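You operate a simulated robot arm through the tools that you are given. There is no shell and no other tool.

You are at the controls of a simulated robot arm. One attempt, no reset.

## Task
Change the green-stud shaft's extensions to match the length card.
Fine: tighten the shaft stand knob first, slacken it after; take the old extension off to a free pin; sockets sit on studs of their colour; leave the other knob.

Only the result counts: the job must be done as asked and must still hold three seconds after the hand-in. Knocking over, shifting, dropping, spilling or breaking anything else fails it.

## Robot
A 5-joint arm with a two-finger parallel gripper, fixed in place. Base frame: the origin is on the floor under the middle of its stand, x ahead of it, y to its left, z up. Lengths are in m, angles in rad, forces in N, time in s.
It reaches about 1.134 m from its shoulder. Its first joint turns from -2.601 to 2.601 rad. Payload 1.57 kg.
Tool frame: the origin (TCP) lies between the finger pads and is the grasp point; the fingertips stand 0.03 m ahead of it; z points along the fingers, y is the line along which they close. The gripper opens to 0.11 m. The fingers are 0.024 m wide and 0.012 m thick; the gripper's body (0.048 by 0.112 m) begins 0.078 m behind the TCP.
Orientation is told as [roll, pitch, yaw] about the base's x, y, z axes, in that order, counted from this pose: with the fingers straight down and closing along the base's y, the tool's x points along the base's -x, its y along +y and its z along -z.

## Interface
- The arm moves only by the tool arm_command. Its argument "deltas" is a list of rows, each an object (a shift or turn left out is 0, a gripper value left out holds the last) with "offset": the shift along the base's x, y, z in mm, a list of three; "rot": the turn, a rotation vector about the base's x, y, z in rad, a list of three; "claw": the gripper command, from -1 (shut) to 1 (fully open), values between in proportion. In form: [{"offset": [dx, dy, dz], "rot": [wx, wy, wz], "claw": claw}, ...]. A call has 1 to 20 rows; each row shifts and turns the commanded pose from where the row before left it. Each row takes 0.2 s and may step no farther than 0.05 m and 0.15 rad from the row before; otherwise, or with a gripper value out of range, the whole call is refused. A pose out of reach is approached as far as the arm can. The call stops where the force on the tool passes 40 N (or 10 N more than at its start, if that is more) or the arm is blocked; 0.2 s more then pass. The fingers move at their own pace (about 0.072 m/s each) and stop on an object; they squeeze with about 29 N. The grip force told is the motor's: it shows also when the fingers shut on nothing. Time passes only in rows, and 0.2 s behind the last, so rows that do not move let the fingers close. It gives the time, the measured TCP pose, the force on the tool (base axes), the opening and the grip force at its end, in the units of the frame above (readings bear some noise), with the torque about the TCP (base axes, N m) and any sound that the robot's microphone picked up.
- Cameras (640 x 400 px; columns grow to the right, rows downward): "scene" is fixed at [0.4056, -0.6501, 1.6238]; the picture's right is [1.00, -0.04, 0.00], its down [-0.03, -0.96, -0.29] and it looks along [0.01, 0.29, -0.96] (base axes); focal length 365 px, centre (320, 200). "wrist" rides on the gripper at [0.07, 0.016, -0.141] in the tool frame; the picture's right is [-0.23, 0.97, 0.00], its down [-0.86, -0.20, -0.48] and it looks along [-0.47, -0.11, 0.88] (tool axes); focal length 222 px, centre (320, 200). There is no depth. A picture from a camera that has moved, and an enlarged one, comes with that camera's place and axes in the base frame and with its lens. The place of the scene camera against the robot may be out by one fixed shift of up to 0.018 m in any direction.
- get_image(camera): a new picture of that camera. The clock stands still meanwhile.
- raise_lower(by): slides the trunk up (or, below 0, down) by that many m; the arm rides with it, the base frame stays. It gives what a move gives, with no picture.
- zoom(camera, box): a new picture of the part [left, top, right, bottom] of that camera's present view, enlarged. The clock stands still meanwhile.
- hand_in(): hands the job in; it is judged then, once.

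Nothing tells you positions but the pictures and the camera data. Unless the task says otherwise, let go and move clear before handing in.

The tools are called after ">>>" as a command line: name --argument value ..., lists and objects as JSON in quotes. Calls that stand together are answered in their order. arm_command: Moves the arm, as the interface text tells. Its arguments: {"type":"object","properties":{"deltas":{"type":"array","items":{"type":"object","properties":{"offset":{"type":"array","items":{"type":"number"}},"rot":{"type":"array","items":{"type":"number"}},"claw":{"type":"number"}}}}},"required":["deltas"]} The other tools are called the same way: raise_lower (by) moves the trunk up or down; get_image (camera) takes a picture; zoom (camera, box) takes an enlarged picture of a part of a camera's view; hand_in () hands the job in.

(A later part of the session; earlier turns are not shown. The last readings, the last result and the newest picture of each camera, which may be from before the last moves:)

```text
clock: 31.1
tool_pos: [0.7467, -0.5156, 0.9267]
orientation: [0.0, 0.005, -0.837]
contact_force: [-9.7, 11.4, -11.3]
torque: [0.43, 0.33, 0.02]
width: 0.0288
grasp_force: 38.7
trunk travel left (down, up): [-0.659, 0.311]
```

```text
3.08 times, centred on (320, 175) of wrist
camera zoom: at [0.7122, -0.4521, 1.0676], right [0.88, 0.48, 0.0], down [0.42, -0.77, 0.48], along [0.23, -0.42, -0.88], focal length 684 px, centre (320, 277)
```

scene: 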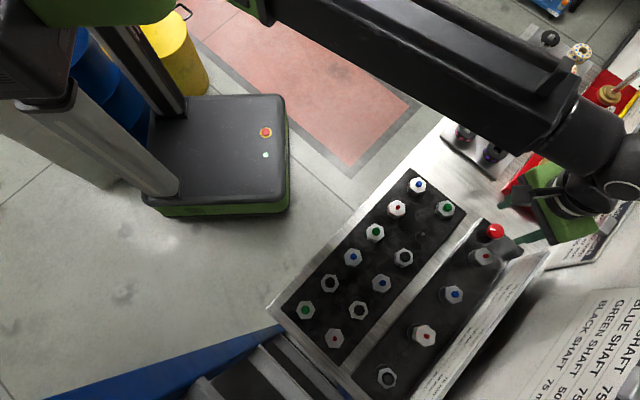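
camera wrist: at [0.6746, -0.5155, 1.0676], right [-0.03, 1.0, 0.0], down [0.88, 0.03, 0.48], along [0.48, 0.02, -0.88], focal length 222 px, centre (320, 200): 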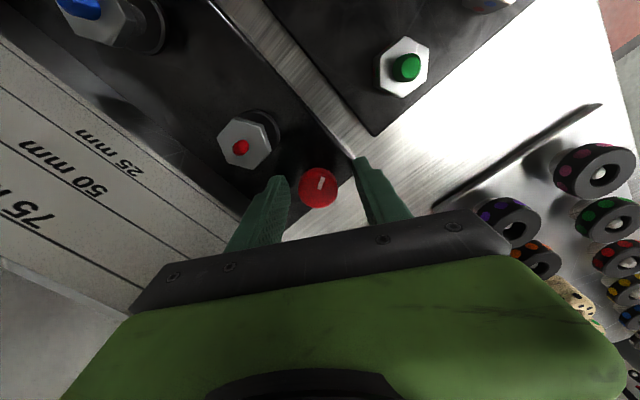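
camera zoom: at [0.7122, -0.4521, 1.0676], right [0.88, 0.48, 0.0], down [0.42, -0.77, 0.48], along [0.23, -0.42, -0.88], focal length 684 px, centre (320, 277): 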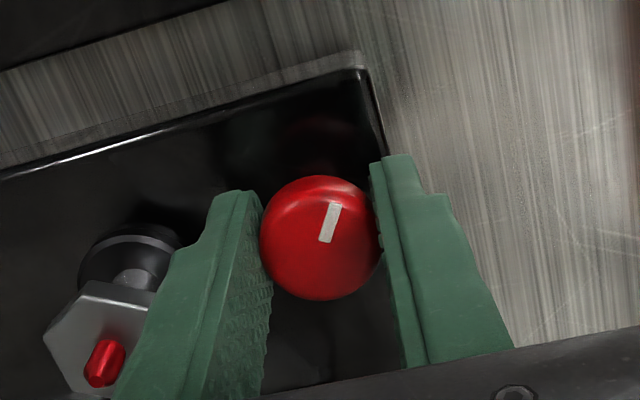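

Turned about 1.1 rad with no stop yet. Continuing.

>>> arm_command --deltas '[{"rot": [0, 0, -0.1]}, {"rot": [0, 0, -0.1]}, {"rot": [0, 0, -0.1]}, {"rot": [0, 0, -0.1]}]'

>>> arm_command --deltas '[{"rot": [0, 0, -0.1]}, {"rot": [0, 0, -0.1]}, {"rot": [0, 0, -0.1]}, {"rot": [0, 0, -0.1]}]'

>>> zoom --camera "wrist" --box '[240, 110, 400, 240]'

>>> get_image --camera "scene"

```text
clock: 32.0
tool_pos: [0.7465, -0.5145, 0.9248]
orientation: [-0.001, 0.0, -1.237]
contact_force: [-3.8, 10.9, -9.0]
torque: [0.08, 0.05, -0.02]
width: 0.0287
grasp_force: 38.3
trunk travel left (down, up): [-0.659, 0.311]
```

```text
clock: 33.0
tool_pos: [0.7463, -0.5146, 0.9249]
orientation: [0.0, 0.002, -1.639]
contact_force: [-2.4, 2.8, -5.6]
torque: [-0.29, 0.06, 0.04]
width: 0.0289
grasp_force: 38.6
trunk travel left (down, up): [-0.659, 0.311]
```

```text
3.08 times, centred on (320, 175) of wrist
camera zoom: at [0.7677, -0.4462, 1.0672], right [0.96, -0.29, 0.0], down [-0.26, -0.84, 0.48], along [-0.14, -0.46, -0.88], focal length 684 px, centre (320, 277)
```

zoom: 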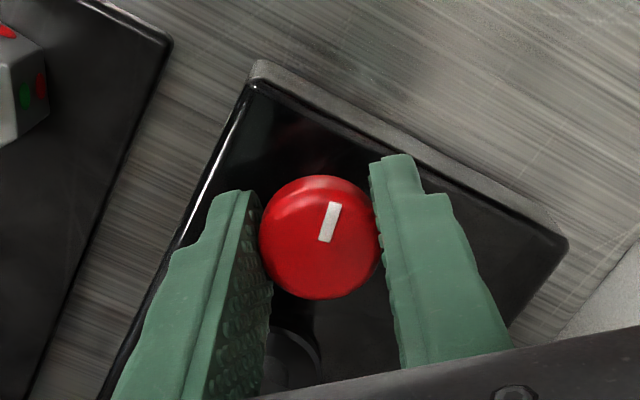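

```text
taken
```

scene: 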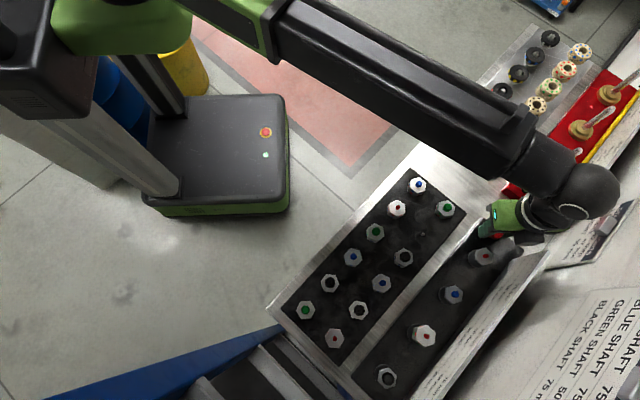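

About 109° so far, still free. Continuing clockwise until it stops or a torque shows.

>>> arm_command --deltas '[{"rot": [0, 0, -0.1]}, {"rot": [0, 0, -0.1]}, {"rot": [0, 0, -0.1]}, {"rot": [0, 0, -0.1]}]'

>>> arm_command --deltas '[{"rot": [0, 0, -0.1]}, {"rot": [0, 0, -0.1]}, {"rot": [0, 0, -0.1]}, {"rot": [0, 0, -0.1]}]'

>>> zoom --camera "wrist" --box '[240, 110, 400, 240]'

```text
clock: 34.0
tool_pos: [0.747, -0.5134, 0.9264]
orientation: [0.0, 0.003, -2.037]
contact_force: [2.5, -0.3, -1.6]
torque: [0.04, -0.06, 0.44]
width: 0.0287
grasp_force: 38.7
trunk travel left (down, up): [-0.659, 0.311]
```

```text
clock: 35.0
tool_pos: [0.7456, -0.5156, 0.9262]
orientation: [0.0, 0.0, -2.437]
contact_force: [-0.8, -0.1, -1.0]
torque: [-0.02, 0.06, 0.36]
width: 0.0289
grasp_force: 38.6
trunk travel left (down, up): [-0.659, 0.311]
```

```text
3.08 times, centred on (320, 175) of wrist
camera zoom: at [0.8095, -0.4828, 1.0675], right [0.46, -0.89, 0.0], down [-0.78, -0.4, 0.48], along [-0.42, -0.22, -0.88], focal length 684 px, centre (320, 277)
```

zoom: 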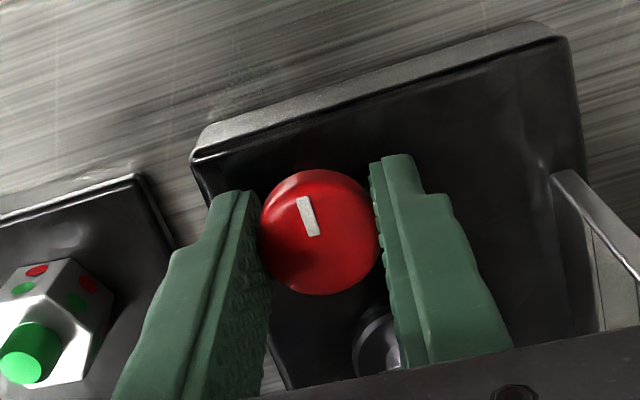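

The torque rose to 0.44 N·m and the mark slipped relative to the fingers, so the knob has reached its tight stop. Releasing and rising.

>>> arm_command --deltas '[{"claw": -0.02}, {"claw": -0.02}, {"claw": -0.02}]'

>>> raise_lower --by 0.12

>>> get_image --camera "wrist"

>>> zoom --camera "scene" --box '[440, 205, 530, 275]'

```text
clock: 35.9
tool_pos: [0.7444, -0.5157, 0.9249]
orientation: [0.0, 0.003, -2.437]
contact_force: [-0.2, 0.4, 0.5]
torque: [0.04, -0.01, 0.04]
width: 0.0539
grasp_force: 0.0
trunk travel left (down, up): [-0.659, 0.311]
```

```text
clock: 37.4
tool_pos: [0.7454, -0.5161, 1.0445]
orientation: [0.001, 0.004, -2.437]
contact_force: [0.1, 0.8, -0.1]
torque: [0.0, 0.01, -0.01]
width: 0.0539
grasp_force: 0.1
trunk travel left (down, up): [-0.779, 0.191]
```

```text
taken
camera wrist: at [0.8095, -0.4827, 1.1875], right [0.46, -0.89, 0.0], down [-0.78, -0.4, 0.48], along [-0.42, -0.22, -0.88], focal length 222 px, centre (320, 200)
```

wrist: 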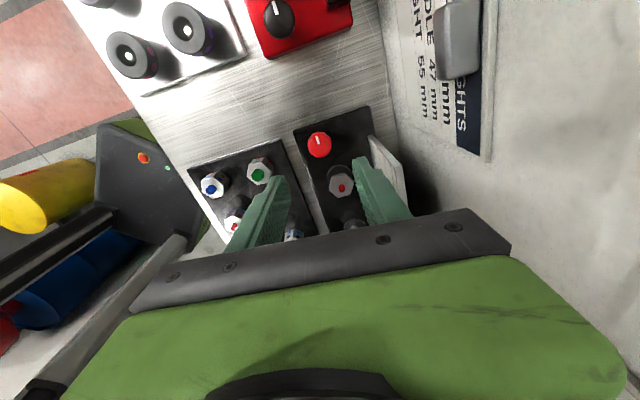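

```text
5.71 times, centred on (485, 240) of scene
camera zoom: at [0.4056, -0.6501, 1.6238], right [1.0, -0.04, 0.0], down [-0.03, -0.96, -0.29], along [0.01, 0.29, -0.96], focal length 2084 px, centre (-623, -29)
```

zoom: 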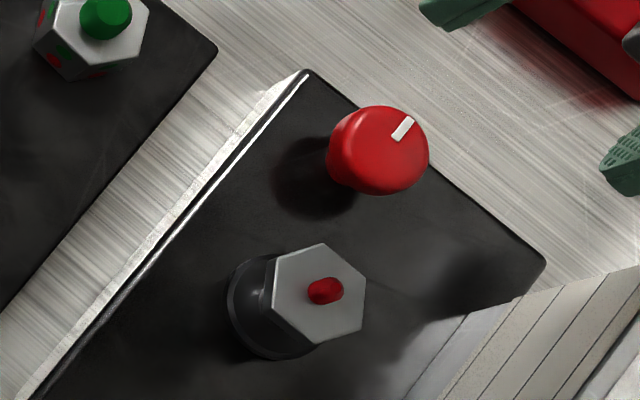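

The mark moved about 120° clockwise; the knob is tight. Next I'll move above the green shaft at about (0.579, -0.699), with the fingers closing along the stand.

>>> arm_command --deltas '[{"offset": [-27.7, -30.5, 0], "rot": [0, 0, 0.15]}, {"offset": [-27.7, -30.5, 0], "rot": [0, 0, 0.15]}, {"offset": [-27.7, -30.5, 0], "rot": [0, 0, 0.15]}, {"offset": [-27.7, -30.5, 0], "rot": [0, 0, 0.15]}, {"offset": [-27.7, -30.5, 0], "rot": [0, 0, 0.15]}, {"offset": [-27.7, -30.5, 0], "rot": [0, 0, 0.15]}, {"rot": [0, 0, 0.15]}, {"rot": [0, 0, 0.15]}, {"rot": [0, 0, 0.15]}, {"rot": [0, 0, 0.15]}, {"rot": [0, 0, 0.15]}]'

>>> get_image --camera "wrist"

>>> zoom --camera "wrist" --box '[260, 110, 380, 210]'

>>> get_image --camera "scene"

```text
clock: 39.8
tool_pos: [0.579, -0.6985, 1.0463]
orientation: [-0.001, 0.003, -0.784]
contact_force: [-0.2, -0.3, 0.4]
torque: [-0.03, -0.02, 0.0]
width: 0.0538
grasp_force: 0.0
trunk travel left (down, up): [-0.779, 0.191]
```

```text
taken
camera wrist: at [0.5426, -0.6379, 1.1875], right [0.85, 0.53, 0.0], down [0.47, -0.75, 0.48], along [0.25, -0.4, -0.88], focal length 222 px, centre (320, 200)
```

wrist: 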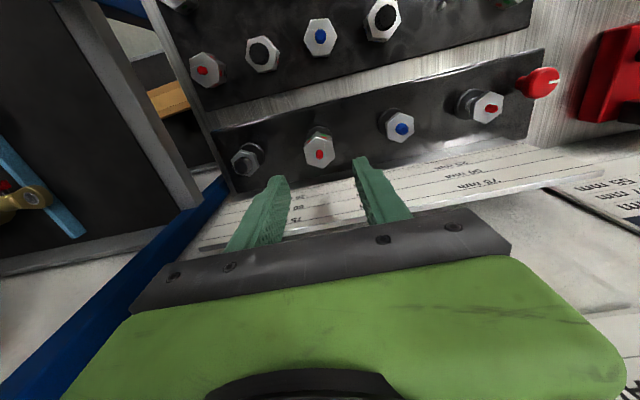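

```text
4.00 times, centred on (320, 160) of wrist
camera zoom: at [0.5426, -0.6379, 1.1875], right [0.85, 0.53, 0.0], down [0.47, -0.75, 0.48], along [0.25, -0.4, -0.88], focal length 888 px, centre (320, 360)
```

zoom: 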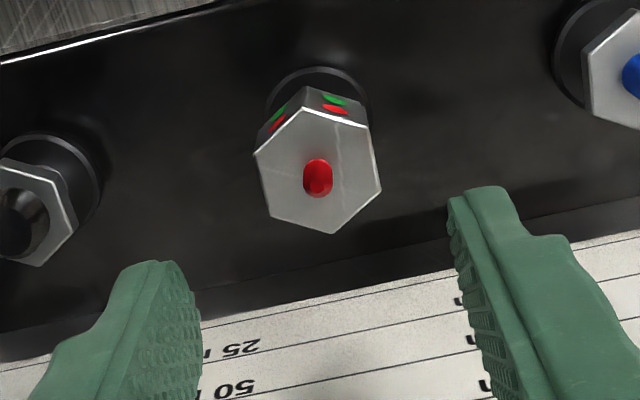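

```text
taken
```

scene: 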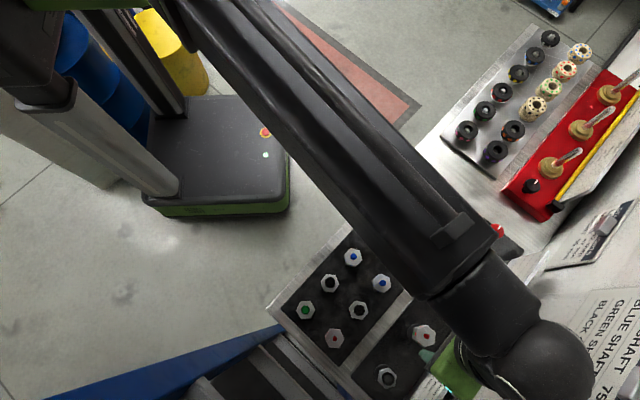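

The hand is well centred, and the hex flats are already parallel to the finger pads. The old extension spans about z 0.922–0.947. I'll descend in two steps.

>>> arm_command --deltas '[{"offset": [-0.8, -0.4, 0]}]'

>>> raise_lower --by -0.06

>>> raise_lower --by -0.03

>>> zoom --camera "wrist" --box '[240, 110, 400, 240]'

```text
clock: 40.1
tool_pos: [0.5784, -0.6998, 1.0456]
orientation: [0.0, 0.002, -0.786]
contact_force: [-0.1, 0.6, -0.6]
torque: [0.02, -0.03, 0.0]
width: 0.054
grasp_force: 0.1
trunk travel left (down, up): [-0.779, 0.191]
```

```text
clock: 41.1
tool_pos: [0.5777, -0.6983, 0.9859]
orientation: [0.0, 0.002, -0.787]
contact_force: [1.1, 0.1, 0.7]
torque: [-0.02, -0.02, 0.01]
width: 0.0541
grasp_force: 0.0
trunk travel left (down, up): [-0.719, 0.251]
```

```text
clock: 41.9
tool_pos: [0.5788, -0.6986, 0.9559]
orientation: [0.001, 0.002, -0.787]
contact_force: [-0.1, -1.1, -0.3]
torque: [0.0, -0.02, -0.02]
width: 0.054
grasp_force: 0.1
trunk travel left (down, up): [-0.689, 0.281]
```

```text
3.08 times, centred on (320, 175) of wrist
camera zoom: at [0.5412, -0.6381, 1.0976], right [0.85, 0.53, 0.0], down [0.46, -0.75, 0.48], along [0.25, -0.4, -0.88], focal length 684 px, centre (320, 277)
```

zoom: 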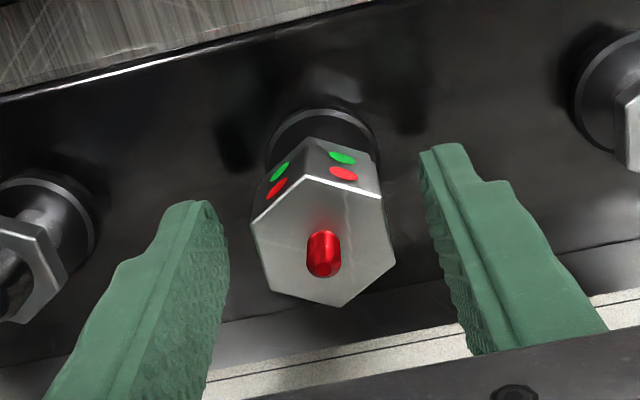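

Centred. Closing on the old extension.

>>> arm_command --deltas '[{"claw": -1}, {"claw": -1}, {"claw": -1}, {"claw": -1}]'

>>> zoom --camera "wrist" --box '[240, 110, 400, 240]'

```text
clock: 42.9
tool_pos: [0.5782, -0.6999, 0.9558]
orientation: [0.0, 0.001, -0.787]
contact_force: [0.3, 1.1, 0.1]
torque: [0.01, -0.06, -0.01]
width: 0.0316
grasp_force: 28.5
trunk travel left (down, up): [-0.689, 0.281]
```

```text
3.08 times, centred on (320, 175) of wrist
camera zoom: at [0.5414, -0.638, 1.0976], right [0.85, 0.53, 0.0], down [0.46, -0.75, 0.48], along [0.25, -0.4, -0.88], focal length 684 px, centre (320, 277)
```

zoom: 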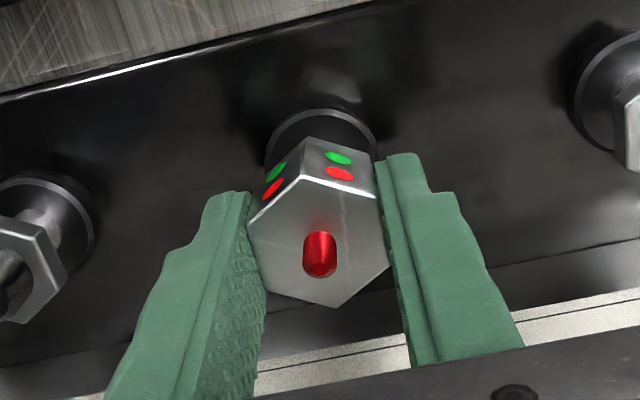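

A clean grip at 31.6 mm with no side load. The studs look threaded, so first I'll do a tiny lift test to see whether it pulls straight off.

>>> raise_lower --by 0.003

```text
clock: 43.4
tool_pos: [0.5781, -0.6993, 0.9585]
orientation: [0.0, 0.005, -0.787]
contact_force: [-0.4, -0.8, -0.1]
torque: [-0.01, -0.02, 0.01]
width: 0.0314
grasp_force: 28.9
trunk travel left (down, up): [-0.692, 0.278]
```

No resistance at all. Lifting a bit more and checking visually that it comes along.

>>> raise_lower --by 0.02

>>> zoom --camera "wrist" --box '[240, 110, 400, 240]'

```text
clock: 44.1
tool_pos: [0.5771, -0.6981, 0.9797]
orientation: [0.001, 0.004, -0.787]
contact_force: [0.1, -0.4, -0.5]
torque: [-0.01, 0.03, -0.01]
width: 0.0316
grasp_force: 29.3
trunk travel left (down, up): [-0.712, 0.258]
```

```text
3.08 times, centred on (320, 175) of wrist
camera zoom: at [0.5413, -0.6382, 1.1205], right [0.85, 0.53, 0.0], down [0.46, -0.75, 0.48], along [0.25, -0.4, -0.88], focal length 684 px, centre (320, 277)
```

zoom: 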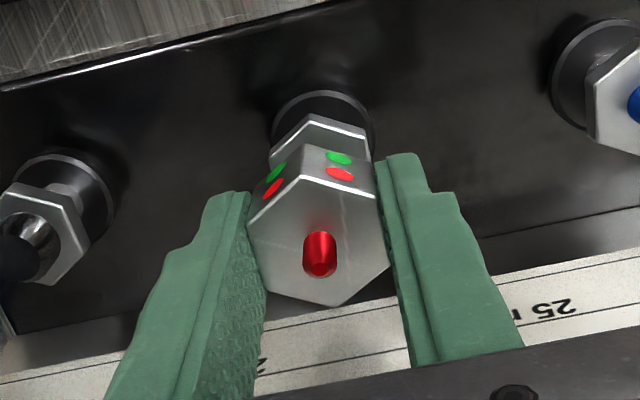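

It lifts straight off, and the green shaft's own nut shows below. I'll raise it, carry it to above the free pin at about (0.6165, -0.508), and check alignment there.

>>> raise_lower --by 0.06

>>> arm_command --deltas '[{"offset": [7.8, 38.2, 0]}, {"offset": [7.8, 38.2, 0]}, {"offset": [7.8, 38.2, 0]}, {"offset": [7.8, 38.2, 0]}, {"offset": [7.8, 38.2, 0]}]'

>>> get_image --camera "wrist"

>>> get_image --camera "scene"

```text
clock: 45.1
tool_pos: [0.5774, -0.6985, 1.0392]
orientation: [0.0, 0.003, -0.787]
contact_force: [0.2, 0.3, -1.0]
torque: [0.02, -0.01, -0.01]
width: 0.0315
grasp_force: 29.1
trunk travel left (down, up): [-0.772, 0.198]
```

```text
clock: 46.3
tool_pos: [0.6171, -0.5058, 1.0392]
orientation: [0.0, 0.002, -0.788]
contact_force: [-0.5, 0.1, 0.1]
torque: [-0.01, 0.01, 0.0]
width: 0.0316
grasp_force: 28.7
trunk travel left (down, up): [-0.772, 0.198]
```

```text
taken
camera wrist: at [0.58, -0.4448, 1.1806], right [0.85, 0.53, 0.0], down [0.46, -0.75, 0.48], along [0.25, -0.41, -0.88], focal length 222 px, centre (320, 200)
```

wrist: 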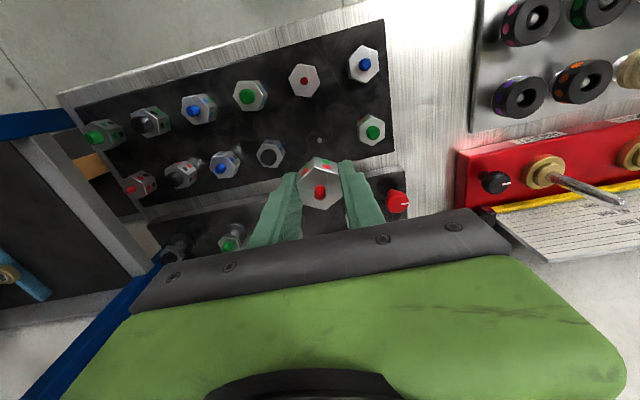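

```text
taken
```

scene: 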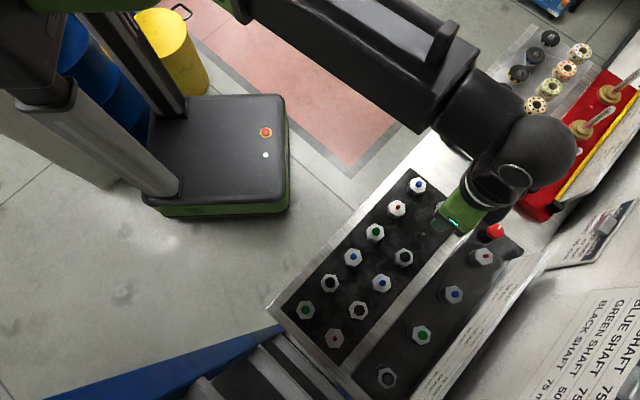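

The shaft's bare green stud is now visible, and the free pin sits just ahead of the held piece. Zooming for exact alignment.

>>> zoom --camera "wrist" --box '[280, 110, 360, 170]'

```text
6.67 times, centred on (320, 140) of wrist
camera zoom: at [0.58, -0.4448, 1.1806], right [0.85, 0.53, 0.0], down [0.46, -0.75, 0.48], along [0.25, -0.41, -0.88], focal length 1481 px, centre (320, 600)
```

zoom: 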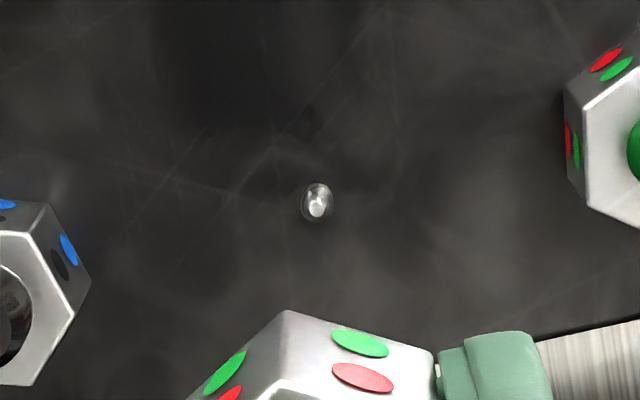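

The pin is about 2.5 mm further in depth and 1.5 mm to the left. I'll correct, lower by 0.06 and recheck.

>>> arm_command --deltas '[{"offset": [0.7, -2.8, 0]}, {}]'

>>> raise_lower --by -0.06

>>> zoom --camera "wrist" --box '[270, 110, 370, 210]'

```text
clock: 46.9
tool_pos: [0.6172, -0.5097, 1.039]
orientation: [-0.001, 0.001, -0.788]
contact_force: [-0.2, -0.8, -1.0]
torque: [-0.04, -0.01, -0.01]
width: 0.0314
grasp_force: 29.2
trunk travel left (down, up): [-0.772, 0.198]
```

```text
clock: 47.9
tool_pos: [0.6174, -0.5098, 0.9788]
orientation: [-0.001, 0.002, -0.787]
contact_force: [0.4, 0.0, -0.1]
torque: [-0.05, 0.0, 0.0]
width: 0.0313
grasp_force: 28.6
trunk travel left (down, up): [-0.712, 0.258]
```

```text
4.00 times, centred on (320, 160) of wrist
camera zoom: at [0.5807, -0.4483, 1.1206], right [0.85, 0.53, 0.0], down [0.46, -0.75, 0.48], along [0.25, -0.4, -0.88], focal length 888 px, centre (320, 360)
```

zoom: 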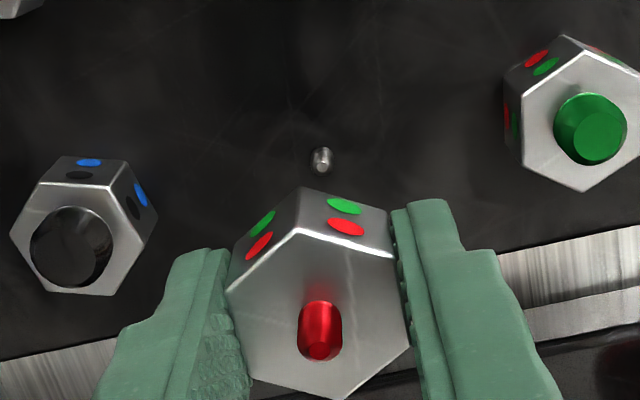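

Aligned within about half a millimetre. Lowering onto the pin in steps while watching the force.

>>> raise_lower --by -0.06

>>> raise_lower --by -0.01

>>> raise_lower --by -0.006

>>> zoom --camera "wrist" --box '[220, 80, 420, 220]'

```text
clock: 48.9
tool_pos: [0.6172, -0.5085, 0.9189]
orientation: [-0.001, 0.002, -0.788]
contact_force: [1.4, 0.1, -0.7]
torque: [0.01, 0.02, 0.0]
width: 0.0313
grasp_force: 29.5
trunk travel left (down, up): [-0.652, 0.318]
```

```text
clock: 49.5
tool_pos: [0.6178, -0.5099, 0.9093]
orientation: [-0.001, 0.001, -0.787]
contact_force: [-0.8, -0.6, -0.7]
torque: [0.0, 0.02, 0.0]
width: 0.0314
grasp_force: 28.2
trunk travel left (down, up): [-0.642, 0.328]
```

```text
clock: 50.0
tool_pos: [0.6168, -0.5098, 0.9029]
orientation: [0.001, 0.002, -0.786]
contact_force: [1.0, 0.7, -0.7]
torque: [-0.01, 0.01, 0.0]
width: 0.0315
grasp_force: 28.8
trunk travel left (down, up): [-0.636, 0.334]
```

```text
2.86 times, centred on (320, 150) of wrist
camera zoom: at [0.5807, -0.4483, 1.0445], right [0.85, 0.53, 0.0], down [0.46, -0.75, 0.48], along [0.25, -0.4, -0.88], focal length 635 px, centre (320, 343)
```

zoom: 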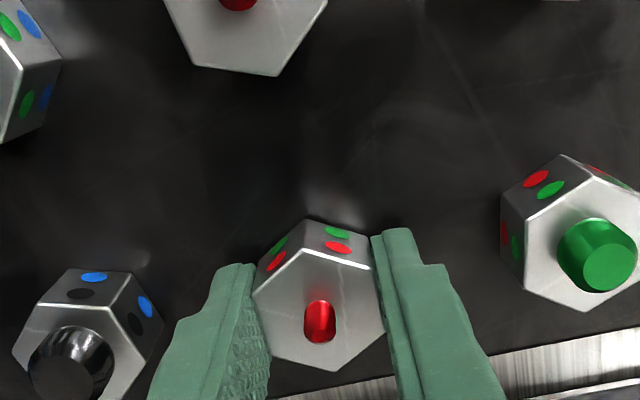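

No contact yet. Continuing in 2–3 mm steps.

>>> raise_lower --by -0.003

>>> raise_lower --by -0.002

>>> raise_lower --by -0.002

```text
clock: 50.5
tool_pos: [0.6174, -0.5087, 0.8998]
orientation: [0.0, 0.001, -0.788]
contact_force: [0.8, 0.4, 2.8]
torque: [-0.1, 0.01, 0.06]
width: 0.0314
grasp_force: 28.7
trunk travel left (down, up): [-0.633, 0.337]
```

```text
clock: 51.1
tool_pos: [0.618, -0.509, 0.9001]
orientation: [0.0, -0.003, -0.786]
contact_force: [2.2, 0.9, 21.5]
torque: [0.07, 0.31, -0.15]
width: 0.0315
grasp_force: 28.9
trunk travel left (down, up): [-0.632, 0.338]
stopped: the force on the tool passed its limit at 41 N (the readings are from after the stop); the commanded pose is now the measured one
```

```text
clock: 51.5
tool_pos: [0.6168, -0.5093, 0.8995]
orientation: [0.0, -0.005, -0.786]
contact_force: [0.8, 1.5, 31.8]
torque: [0.16, 0.44, -0.11]
width: 0.0314
grasp_force: 28.7
trunk travel left (down, up): [-0.631, 0.339]
stopped: the force on the tool passed its limit at 45 N (the readings are from after the stop); the commanded pose is now the measured one
```

Contact at TCP z≈0.900, so the piece's bottom is at about 0.866. I'll check that it is seated level with its neighbours before letting go.

>>> raise_lower --by 0.001

>>> get_image --camera "wrist"

>>> zoom --camera "wrist" --box '[220, 80, 420, 220]'

```text
clock: 52.0
tool_pos: [0.6175, -0.5092, 0.8997]
orientation: [0.001, -0.003, -0.787]
contact_force: [-5.0, 6.1, 14.0]
torque: [0.08, 0.51, -0.19]
width: 0.0316
grasp_force: 29.3
trunk travel left (down, up): [-0.632, 0.338]
```

```text
taken
camera wrist: at [0.5801, -0.4478, 1.0413], right [0.85, 0.53, 0.0], down [0.46, -0.75, 0.48], along [0.25, -0.41, -0.88], focal length 222 px, centre (320, 200)
```

wrist: 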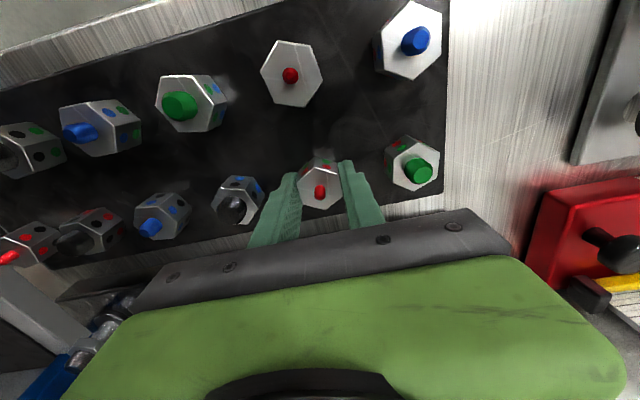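

```text
2.86 times, centred on (320, 150) of wrist
camera zoom: at [0.5801, -0.4478, 1.0413], right [0.85, 0.53, 0.0], down [0.46, -0.75, 0.48], along [0.25, -0.41, -0.88], focal length 635 px, centre (320, 343)
```

zoom: 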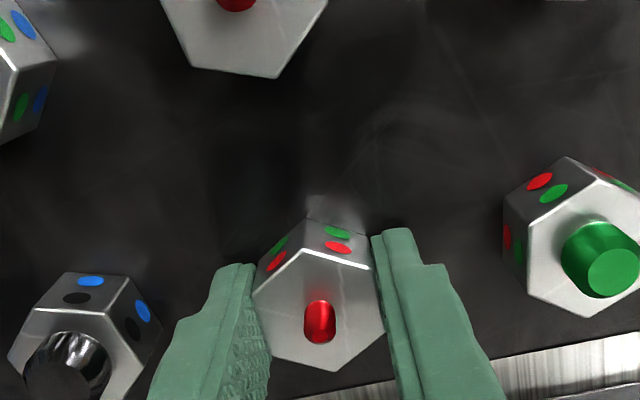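

Checking the neighbour's top-face position precisely to compare heights.

>>> zoom --camera "wrist" --box '[375, 120, 455, 200]'

>>> zoom --camera "wrist" --box '[280, 140, 360, 220]'

>>> zoom --camera "wrist" --box '[200, 160, 280, 240]'

```text
5.00 times, centred on (415, 160) of wrist
camera zoom: at [0.5801, -0.4478, 1.0413], right [0.85, 0.53, 0.0], down [0.46, -0.75, 0.48], along [0.25, -0.41, -0.88], focal length 1111 px, centre (-155, 400)
```

zoom: 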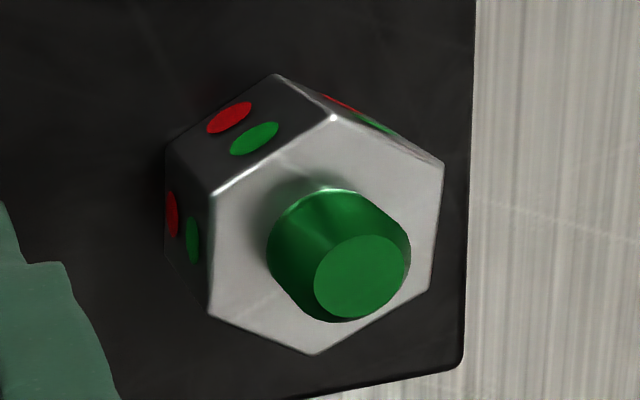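

```text
5.00 times, centred on (320, 180) of wrist
camera zoom: at [0.5801, -0.4478, 1.0413], right [0.85, 0.53, 0.0], down [0.46, -0.75, 0.48], along [0.25, -0.41, -0.88], focal length 1111 px, centre (320, 300)
```

zoom: 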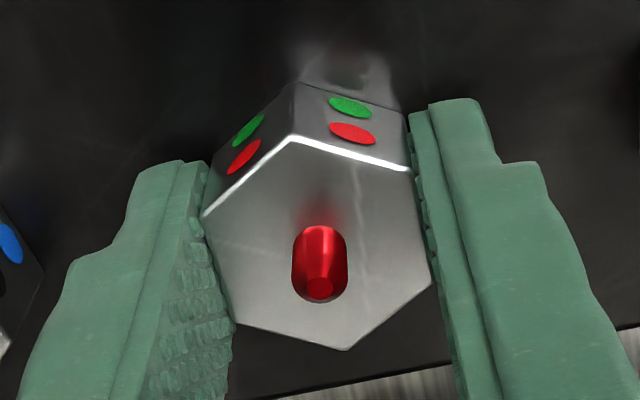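

```text
5.00 times, centred on (240, 200) of wrist
camera zoom: at [0.5801, -0.4478, 1.0413], right [0.85, 0.53, 0.0], down [0.46, -0.75, 0.48], along [0.25, -0.41, -0.88], focal length 1111 px, centre (720, 200)
```

zoom: 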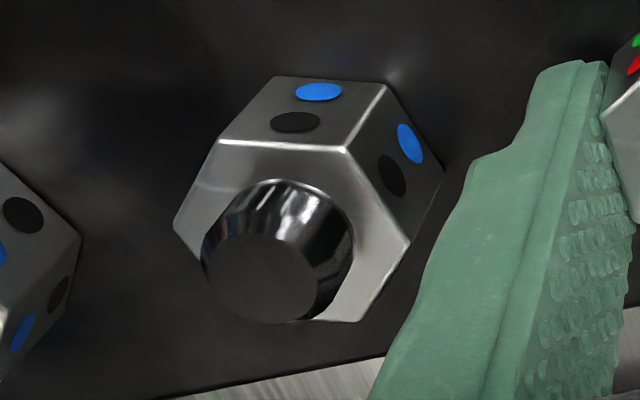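

The held top looks about 2 mm higher than its neighbours at most. It is on the pin and centred along the row, so I'll ease the load, open slightly and see how it settles.

>>> raise_lower --by 0.001

>>> arm_command --deltas '[{"claw": -0.24}, {"claw": -0.24}]'

>>> zoom --camera "wrist" --box '[280, 140, 360, 220]'

>>> zoom --camera "wrist" --box '[375, 120, 455, 200]'

```text
clock: 52.6
tool_pos: [0.6183, -0.5109, 0.9006]
orientation: [0.0, -0.004, -0.787]
contact_force: [-1.1, -0.4, 6.1]
torque: [0.0, 0.15, 0.03]
width: 0.0316
grasp_force: 28.9
trunk travel left (down, up): [-0.633, 0.337]
```

```text
clock: 53.2
tool_pos: [0.6201, -0.5107, 0.9006]
orientation: [-0.001, -0.003, -0.787]
contact_force: [0.5, -0.9, 5.3]
torque: [-0.09, 0.08, 0.01]
width: 0.0412
grasp_force: 0.1
trunk travel left (down, up): [-0.633, 0.337]
```

```text
5.00 times, centred on (320, 180) of wrist
camera zoom: at [0.5814, -0.4491, 1.0413], right [0.85, 0.53, 0.0], down [0.46, -0.75, 0.48], along [0.25, -0.41, -0.88], focal length 1111 px, centre (320, 300)
```

zoom: 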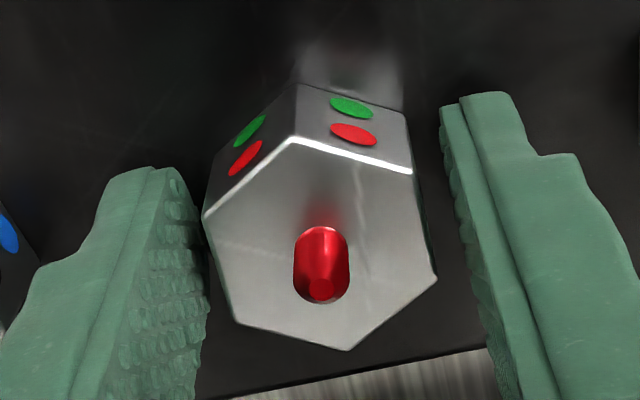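

```text
5.00 times, centred on (415, 160) of wrist
camera zoom: at [0.5814, -0.4491, 1.0413], right [0.85, 0.53, 0.0], down [0.46, -0.75, 0.48], along [0.25, -0.41, -0.88], focal length 1111 px, centre (-155, 400)
```

zoom: 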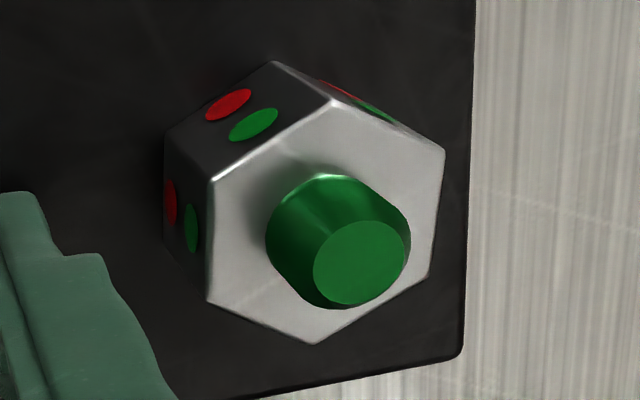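

The hand still felt about 5 N upward with the fingers open, so the fingertips were resting on the rack plate. I'll lift clear and inspect from above.

>>> raise_lower --by 0.003

>>> arm_command --deltas '[{"claw": -0.15}, {"claw": -0.15}]'

>>> raise_lower --by 0.1

>>> get_image --camera "wrist"

>>> zoom --camera "wrist" --box '[220, 70, 420, 200]'

```text
clock: 53.7
tool_pos: [0.6185, -0.5106, 0.9028]
orientation: [0.001, -0.003, -0.787]
contact_force: [0.4, 1.5, -0.2]
torque: [0.01, 0.0, 0.01]
width: 0.042
grasp_force: 0.0
trunk travel left (down, up): [-0.636, 0.334]
```

```text
clock: 54.3
tool_pos: [0.6189, -0.5107, 0.9018]
orientation: [-0.001, -0.002, -0.788]
contact_force: [0.0, 0.6, -0.7]
torque: [-0.01, -0.02, -0.02]
width: 0.0467
grasp_force: 0.1
trunk travel left (down, up): [-0.636, 0.334]
```

```text
clock: 55.6
tool_pos: [0.62, -0.509, 1.0018]
orientation: [-0.001, -0.001, -0.788]
contact_force: [-0.9, 0.4, 0.0]
torque: [-0.02, -0.01, -0.01]
width: 0.0467
grasp_force: 0.1
trunk travel left (down, up): [-0.736, 0.234]
```

```text
taken
camera wrist: at [0.5816, -0.4491, 1.1441], right [0.85, 0.53, 0.0], down [0.46, -0.75, 0.48], along [0.25, -0.41, -0.88], focal length 222 px, centre (320, 200)
```

wrist: 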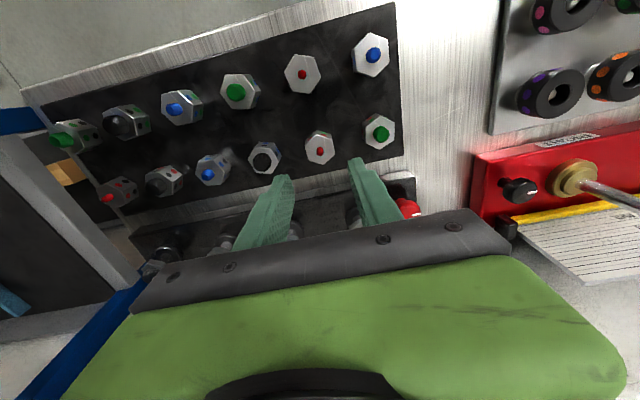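

```text
3.08 times, centred on (320, 135) of wrist
camera zoom: at [0.5816, -0.4491, 1.1441], right [0.85, 0.53, 0.0], down [0.46, -0.75, 0.48], along [0.25, -0.41, -0.88], focal length 684 px, centre (320, 400)
```

zoom: 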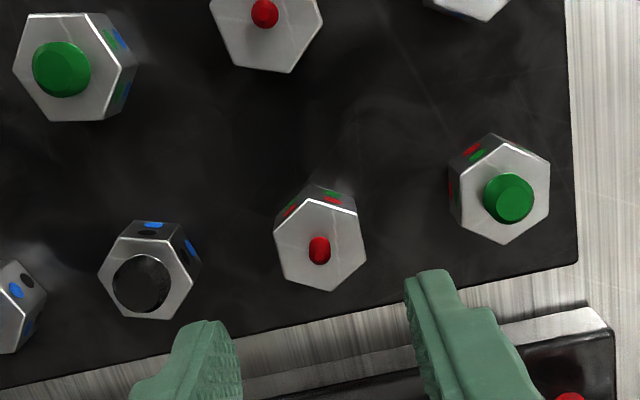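

The placed piece seems offset about 4 mm from the row line, or else it sits higher. I'll move the hand toward the robot so the scene camera sees it, then look at it side-on.

>>> arm_command --deltas '[{"offset": [-28, 28, 0]}, {"offset": [-28, 28, 0]}, {"offset": [-28, 28, 0]}, {"offset": [-28, 28, 0]}]'

>>> zoom --camera "scene" --box '[380, 170, 480, 270]'

>>> get_image --camera "wrist"

```text
clock: 56.6
tool_pos: [0.5042, -0.3999, 1.0033]
orientation: [0.0, -0.003, -0.788]
contact_force: [-0.2, -0.7, -0.7]
torque: [0.01, 0.01, 0.01]
width: 0.0469
grasp_force: 0.2
out of reach, approached as far as the arm can: row 1
trunk travel left (down, up): [-0.736, 0.234]
```

```text
4.00 times, centred on (430, 220) of scene
camera zoom: at [0.4056, -0.6501, 1.6238], right [1.0, -0.04, 0.0], down [-0.03, -0.96, -0.29], along [0.01, 0.29, -0.96], focal length 1459 px, centre (-120, 120)
```

zoom: 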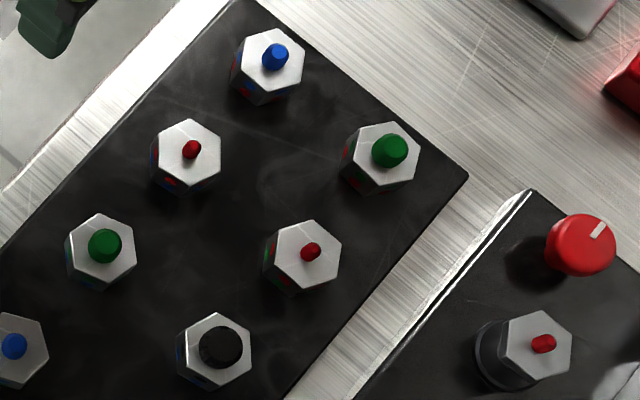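

```text
taken
camera wrist: at [0.4668, -0.3385, 1.1443], right [0.85, 0.53, 0.0], down [0.46, -0.75, 0.48], along [0.25, -0.41, -0.88], focal length 222 px, centre (320, 200)
```

wrist: 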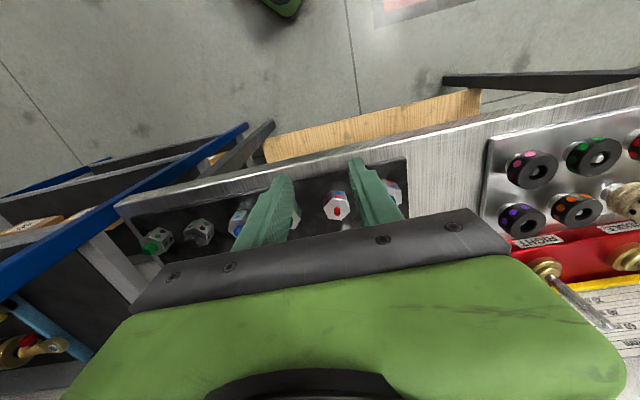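

>>> zoom --camera "scene" --box '[415, 190, 465, 240]'

>>> zoom --camera "scene" --box '[415, 215, 465, 265]'

>>> zoom --camera "scene" --box '[385, 235, 435, 285]'

```text
8.00 times, centred on (440, 215) of scene
camera zoom: at [0.4056, -0.6501, 1.6238], right [1.0, -0.04, 0.0], down [-0.03, -0.96, -0.29], along [0.01, 0.29, -0.96], focal length 2918 px, centre (-640, 80)
```

zoom: 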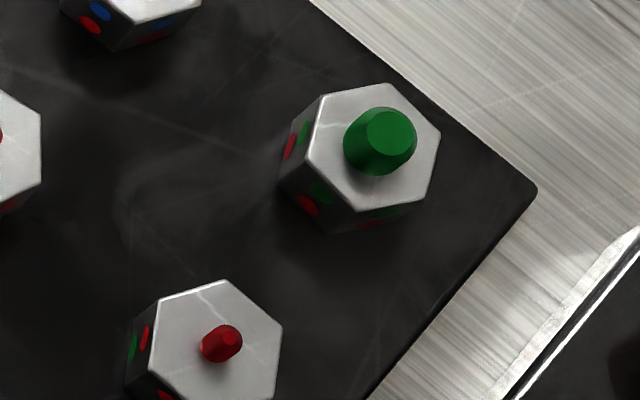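

```text
8.00 times, centred on (440, 240) of scene
camera zoom: at [0.4056, -0.6501, 1.6238], right [1.0, -0.04, 0.0], down [-0.03, -0.96, -0.29], along [0.01, 0.29, -0.96], focal length 2918 px, centre (-640, -120)
```

zoom: 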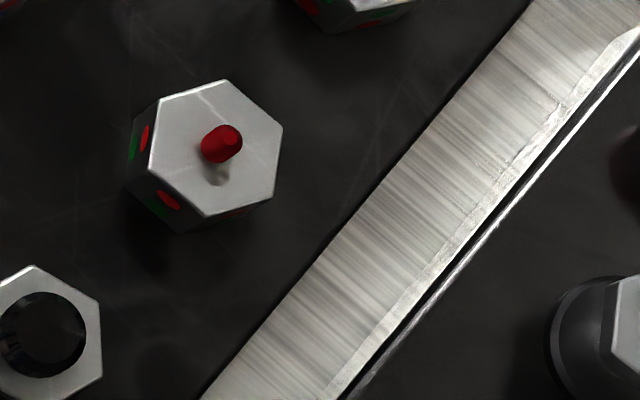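

```text
8.00 times, centred on (410, 260) of scene
camera zoom: at [0.4056, -0.6501, 1.6238], right [1.0, -0.04, 0.0], down [-0.03, -0.96, -0.29], along [0.01, 0.29, -0.96], focal length 2918 px, centre (-400, -280)
```

zoom: 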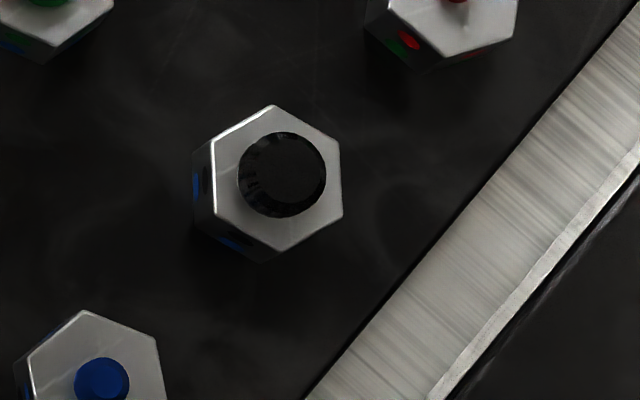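

The piece is seated at the same height as its neighbours, with about 3 mm of play in depth because the green socket is wide on the thin pin. The old extension is stowed. Next I'll move above the green→black piece (front row, 2nd) at about (0.4215, -0.598).

>>> arm_command --deltas '[{"offset": [-16.5, -39.6, 0]}, {"offset": [-16.5, -39.6, 0]}, {"offset": [-16.5, -39.6, 0]}, {"offset": [-16.5, -39.6, 0]}, {"offset": [-16.5, -39.6, 0]}]'

>>> get_image --camera "wrist"

>>> zoom --camera "wrist" --box '[260, 100, 380, 200]'

>>> get_image --camera "scene"

```text
clock: 57.8
tool_pos: [0.4255, -0.5986, 1.0021]
orientation: [0.0, -0.003, -0.788]
contact_force: [-0.7, 0.6, 0.8]
torque: [-0.01, 0.02, -0.01]
width: 0.0466
grasp_force: 0.0
out of reach, approached as far as the arm can: row 1, 2, 5
trunk travel left (down, up): [-0.736, 0.234]
```

```text
taken
camera wrist: at [0.3884, -0.5366, 1.144], right [0.85, 0.53, 0.0], down [0.46, -0.75, 0.48], along [0.25, -0.41, -0.88], focal length 222 px, centre (320, 200)
```

wrist: 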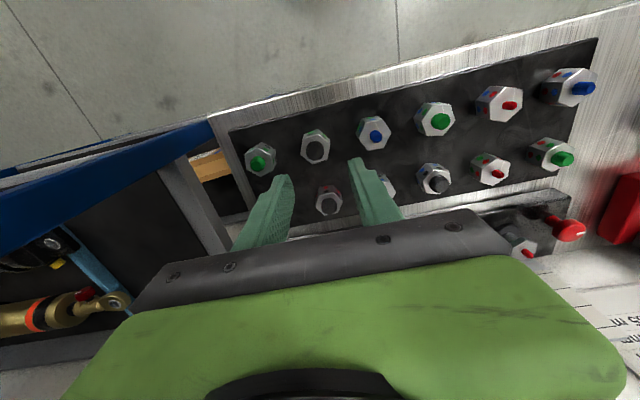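

```text
4.00 times, centred on (320, 150) of wrist
camera zoom: at [0.3884, -0.5366, 1.144], right [0.85, 0.53, 0.0], down [0.46, -0.75, 0.48], along [0.25, -0.41, -0.88], focal length 888 px, centre (320, 400)
```

zoom: 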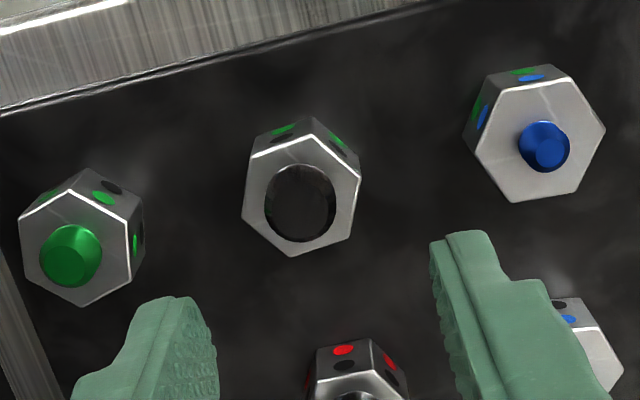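

```text
taken
```

scene: 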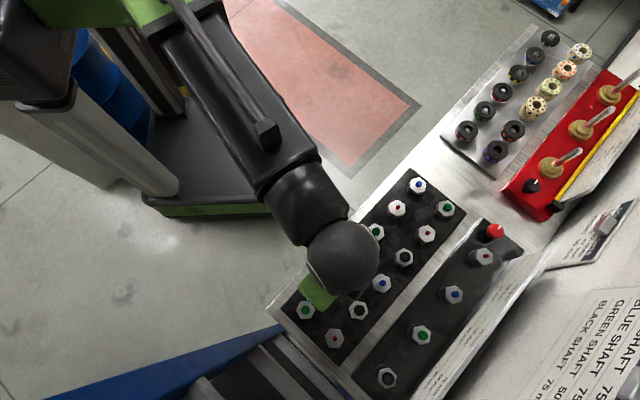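

The piece is about 6 mm off centre, and its flats are turned about 23° from my pads. Correcting position and yaw, then rechecking.

>>> arm_command --deltas '[{"offset": [-5.8, -1.7, 0], "rot": [0, 0, -0.1313]}, {"rot": [0, 0, -0.1313]}, {"rot": [0, 0, -0.1313]}, {}]'

>>> zoom --camera "wrist" --box '[260, 100, 380, 200]'

```text
clock: 58.8
tool_pos: [0.4181, -0.5997, 1.0034]
orientation: [0.0, -0.001, -1.181]
contact_force: [0.5, 0.7, -0.5]
torque: [0.02, -0.05, -0.02]
width: 0.047
grasp_force: 0.0
trunk travel left (down, up): [-0.736, 0.234]
```

```text
4.00 times, centred on (320, 150) of wrist
camera zoom: at [0.4079, -0.5275, 1.1441], right [0.99, 0.16, 0.0], down [0.14, -0.87, 0.48], along [0.08, -0.47, -0.88], focal length 888 px, centre (320, 400)
```

zoom: 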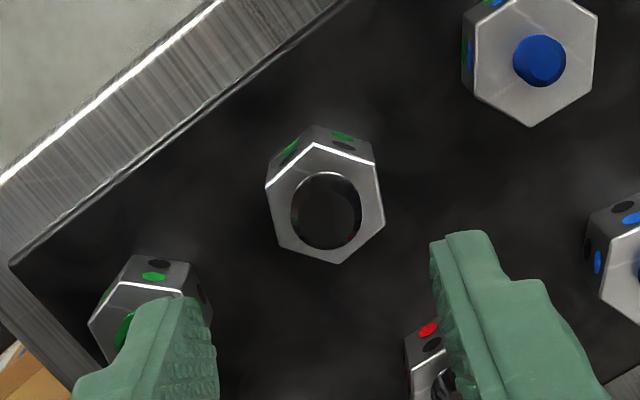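

Nearly aligned. A small correction, then I'll descend to TCP z≈0.9045, leaving the fingertips about 4 mm above the plate.

>>> arm_command --deltas '[{"offset": [1.5, -0.2, 0], "rot": [0, 0, 0.03]}, {}]'

>>> raise_lower --by -0.075

>>> zoom --camera "wrist" --box '[240, 110, 400, 240]'

```text
clock: 59.4
tool_pos: [0.4201, -0.6, 1.0033]
orientation: [0.0, -0.002, -1.149]
contact_force: [-0.2, 0.5, 0.3]
torque: [-0.02, 0.0, 0.05]
width: 0.047
grasp_force: 0.1
trunk travel left (down, up): [-0.736, 0.234]
```

```text
clock: 60.5
tool_pos: [0.419, -0.5996, 0.9282]
orientation: [0.0, 0.001, -1.149]
contact_force: [-0.6, -0.1, 0.0]
torque: [0.0, 0.01, 0.01]
width: 0.0466
grasp_force: 0.0
trunk travel left (down, up): [-0.661, 0.309]
```

```text
3.08 times, centred on (320, 175) of wrist
camera zoom: at [0.4065, -0.5281, 1.0692], right [0.98, 0.19, 0.0], down [0.17, -0.86, 0.48], along [0.09, -0.47, -0.88], focal length 684 px, centre (320, 277)
```

zoom: 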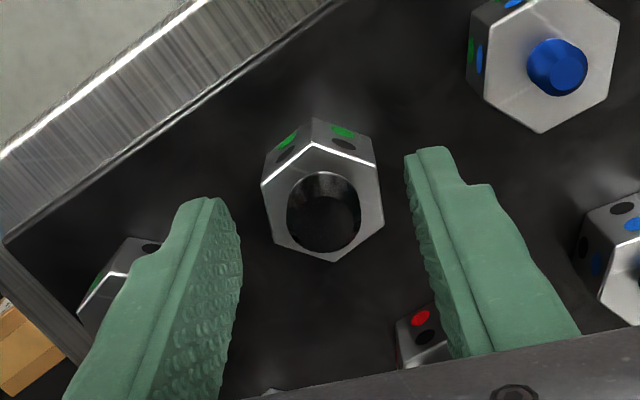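

Centred. Final descent and grip.

>>> raise_lower --by -0.0237

>>> arm_command --deltas '[{"claw": -1}, {"claw": -1}, {"claw": -1}, {"claw": -1}]'

>>> zoom --camera "wrist" --box '[240, 110, 400, 240]'

```text
clock: 61.2
tool_pos: [0.4198, -0.5997, 0.9042]
orientation: [-0.001, -0.002, -1.152]
contact_force: [-0.2, 0.4, 0.5]
torque: [0.0, 0.01, 0.01]
width: 0.0471
grasp_force: 0.1
trunk travel left (down, up): [-0.637, 0.333]
```

```text
clock: 62.2
tool_pos: [0.4203, -0.5986, 0.9038]
orientation: [-0.002, -0.003, -1.151]
contact_force: [1.1, 0.4, 0.3]
torque: [0.04, 0.0, -0.01]
width: 0.0314
grasp_force: 29.1
trunk travel left (down, up): [-0.637, 0.333]
```

```text
3.08 times, centred on (320, 175) of wrist
camera zoom: at [0.4065, -0.5281, 1.0455], right [0.98, 0.19, 0.0], down [0.17, -0.86, 0.48], along [0.09, -0.47, -0.88], focal length 684 px, centre (320, 277)
```

zoom: 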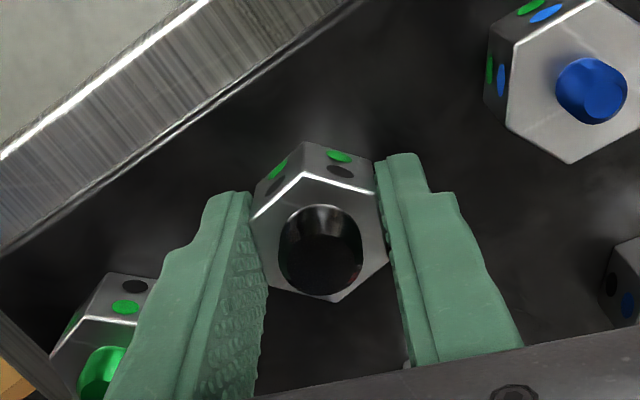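

A firm, centred grip on the green→black piece. Lifting it and carrying it above the green shaft, restoring yaw so the fingers close along the stand.

>>> raise_lower --by 0.02

>>> zoom --camera "wrist" --box '[240, 110, 400, 240]'

>>> raise_lower --by 0.12

>>> arm_command --deltas '[{"offset": [31.6, -20, 0], "rot": [0, 0, 0.121]}, {"offset": [31.6, -20, 0], "rot": [0, 0, 0.121]}, {"offset": [31.6, -20, 0], "rot": [0, 0, 0.121]}, {"offset": [31.6, -20, 0]}, {"offset": [31.6, -20, 0]}, {}]'

>>> get_image --camera "wrist"

>>> zoom --camera "wrist" --box '[270, 100, 370, 200]'

```text
clock: 62.9
tool_pos: [0.4189, -0.6002, 0.9246]
orientation: [0.0, -0.002, -1.149]
contact_force: [0.2, 1.4, -0.3]
torque: [0.05, -0.01, -0.01]
width: 0.0313
grasp_force: 29.2
trunk travel left (down, up): [-0.657, 0.313]
```

```text
3.08 times, centred on (320, 175) of wrist
camera zoom: at [0.4065, -0.5282, 1.0654], right [0.98, 0.19, 0.0], down [0.17, -0.86, 0.48], along [0.09, -0.47, -0.88], focal length 684 px, centre (320, 277)
```

zoom: 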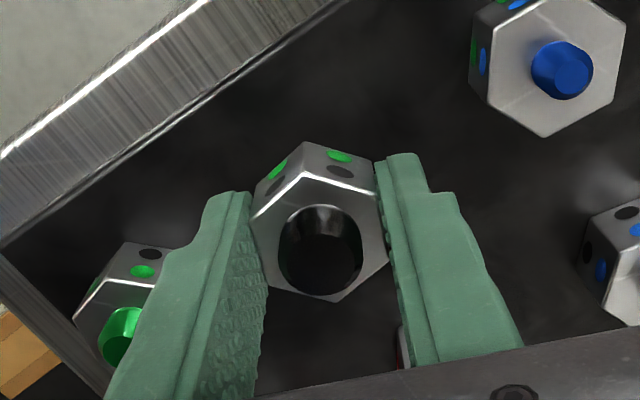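

```text
clock: 64.4
tool_pos: [0.4197, -0.6002, 1.0438]
orientation: [0.0, -0.003, -1.151]
contact_force: [-0.7, 0.1, -1.6]
torque: [-0.01, 0.0, -0.02]
width: 0.0316
grasp_force: 28.7
trunk travel left (down, up): [-0.777, 0.193]
```

```text
clock: 65.8
tool_pos: [0.5781, -0.6977, 1.0441]
orientation: [-0.001, -0.004, -0.787]
contact_force: [-0.3, 0.3, -0.3]
torque: [0.03, -0.01, -0.02]
width: 0.0316
grasp_force: 28.6
trunk travel left (down, up): [-0.777, 0.193]
```

```text
taken
camera wrist: at [0.5406, -0.6358, 1.1855], right [0.85, 0.53, 0.0], down [0.46, -0.75, 0.48], along [0.25, -0.41, -0.88], focal length 222 px, centre (320, 200)
```

wrist: 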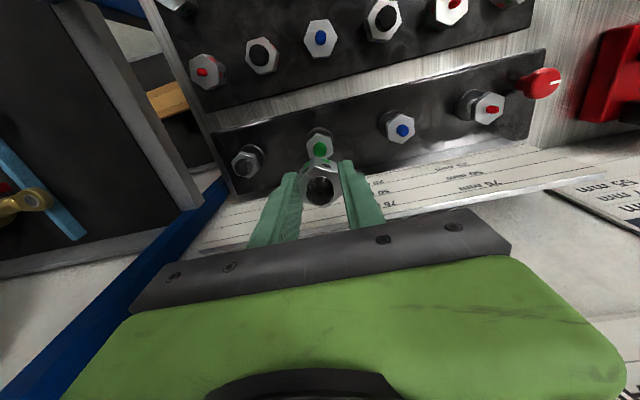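

```text
4.00 times, centred on (320, 150) of wrist
camera zoom: at [0.5406, -0.6358, 1.1855], right [0.85, 0.53, 0.0], down [0.46, -0.75, 0.48], along [0.25, -0.41, -0.88], focal length 888 px, centre (320, 400)
```

zoom: 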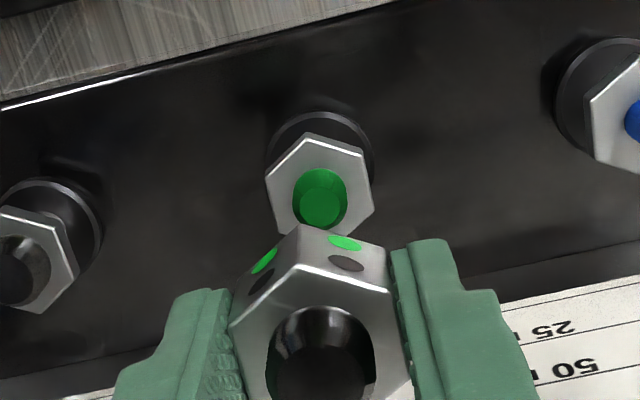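

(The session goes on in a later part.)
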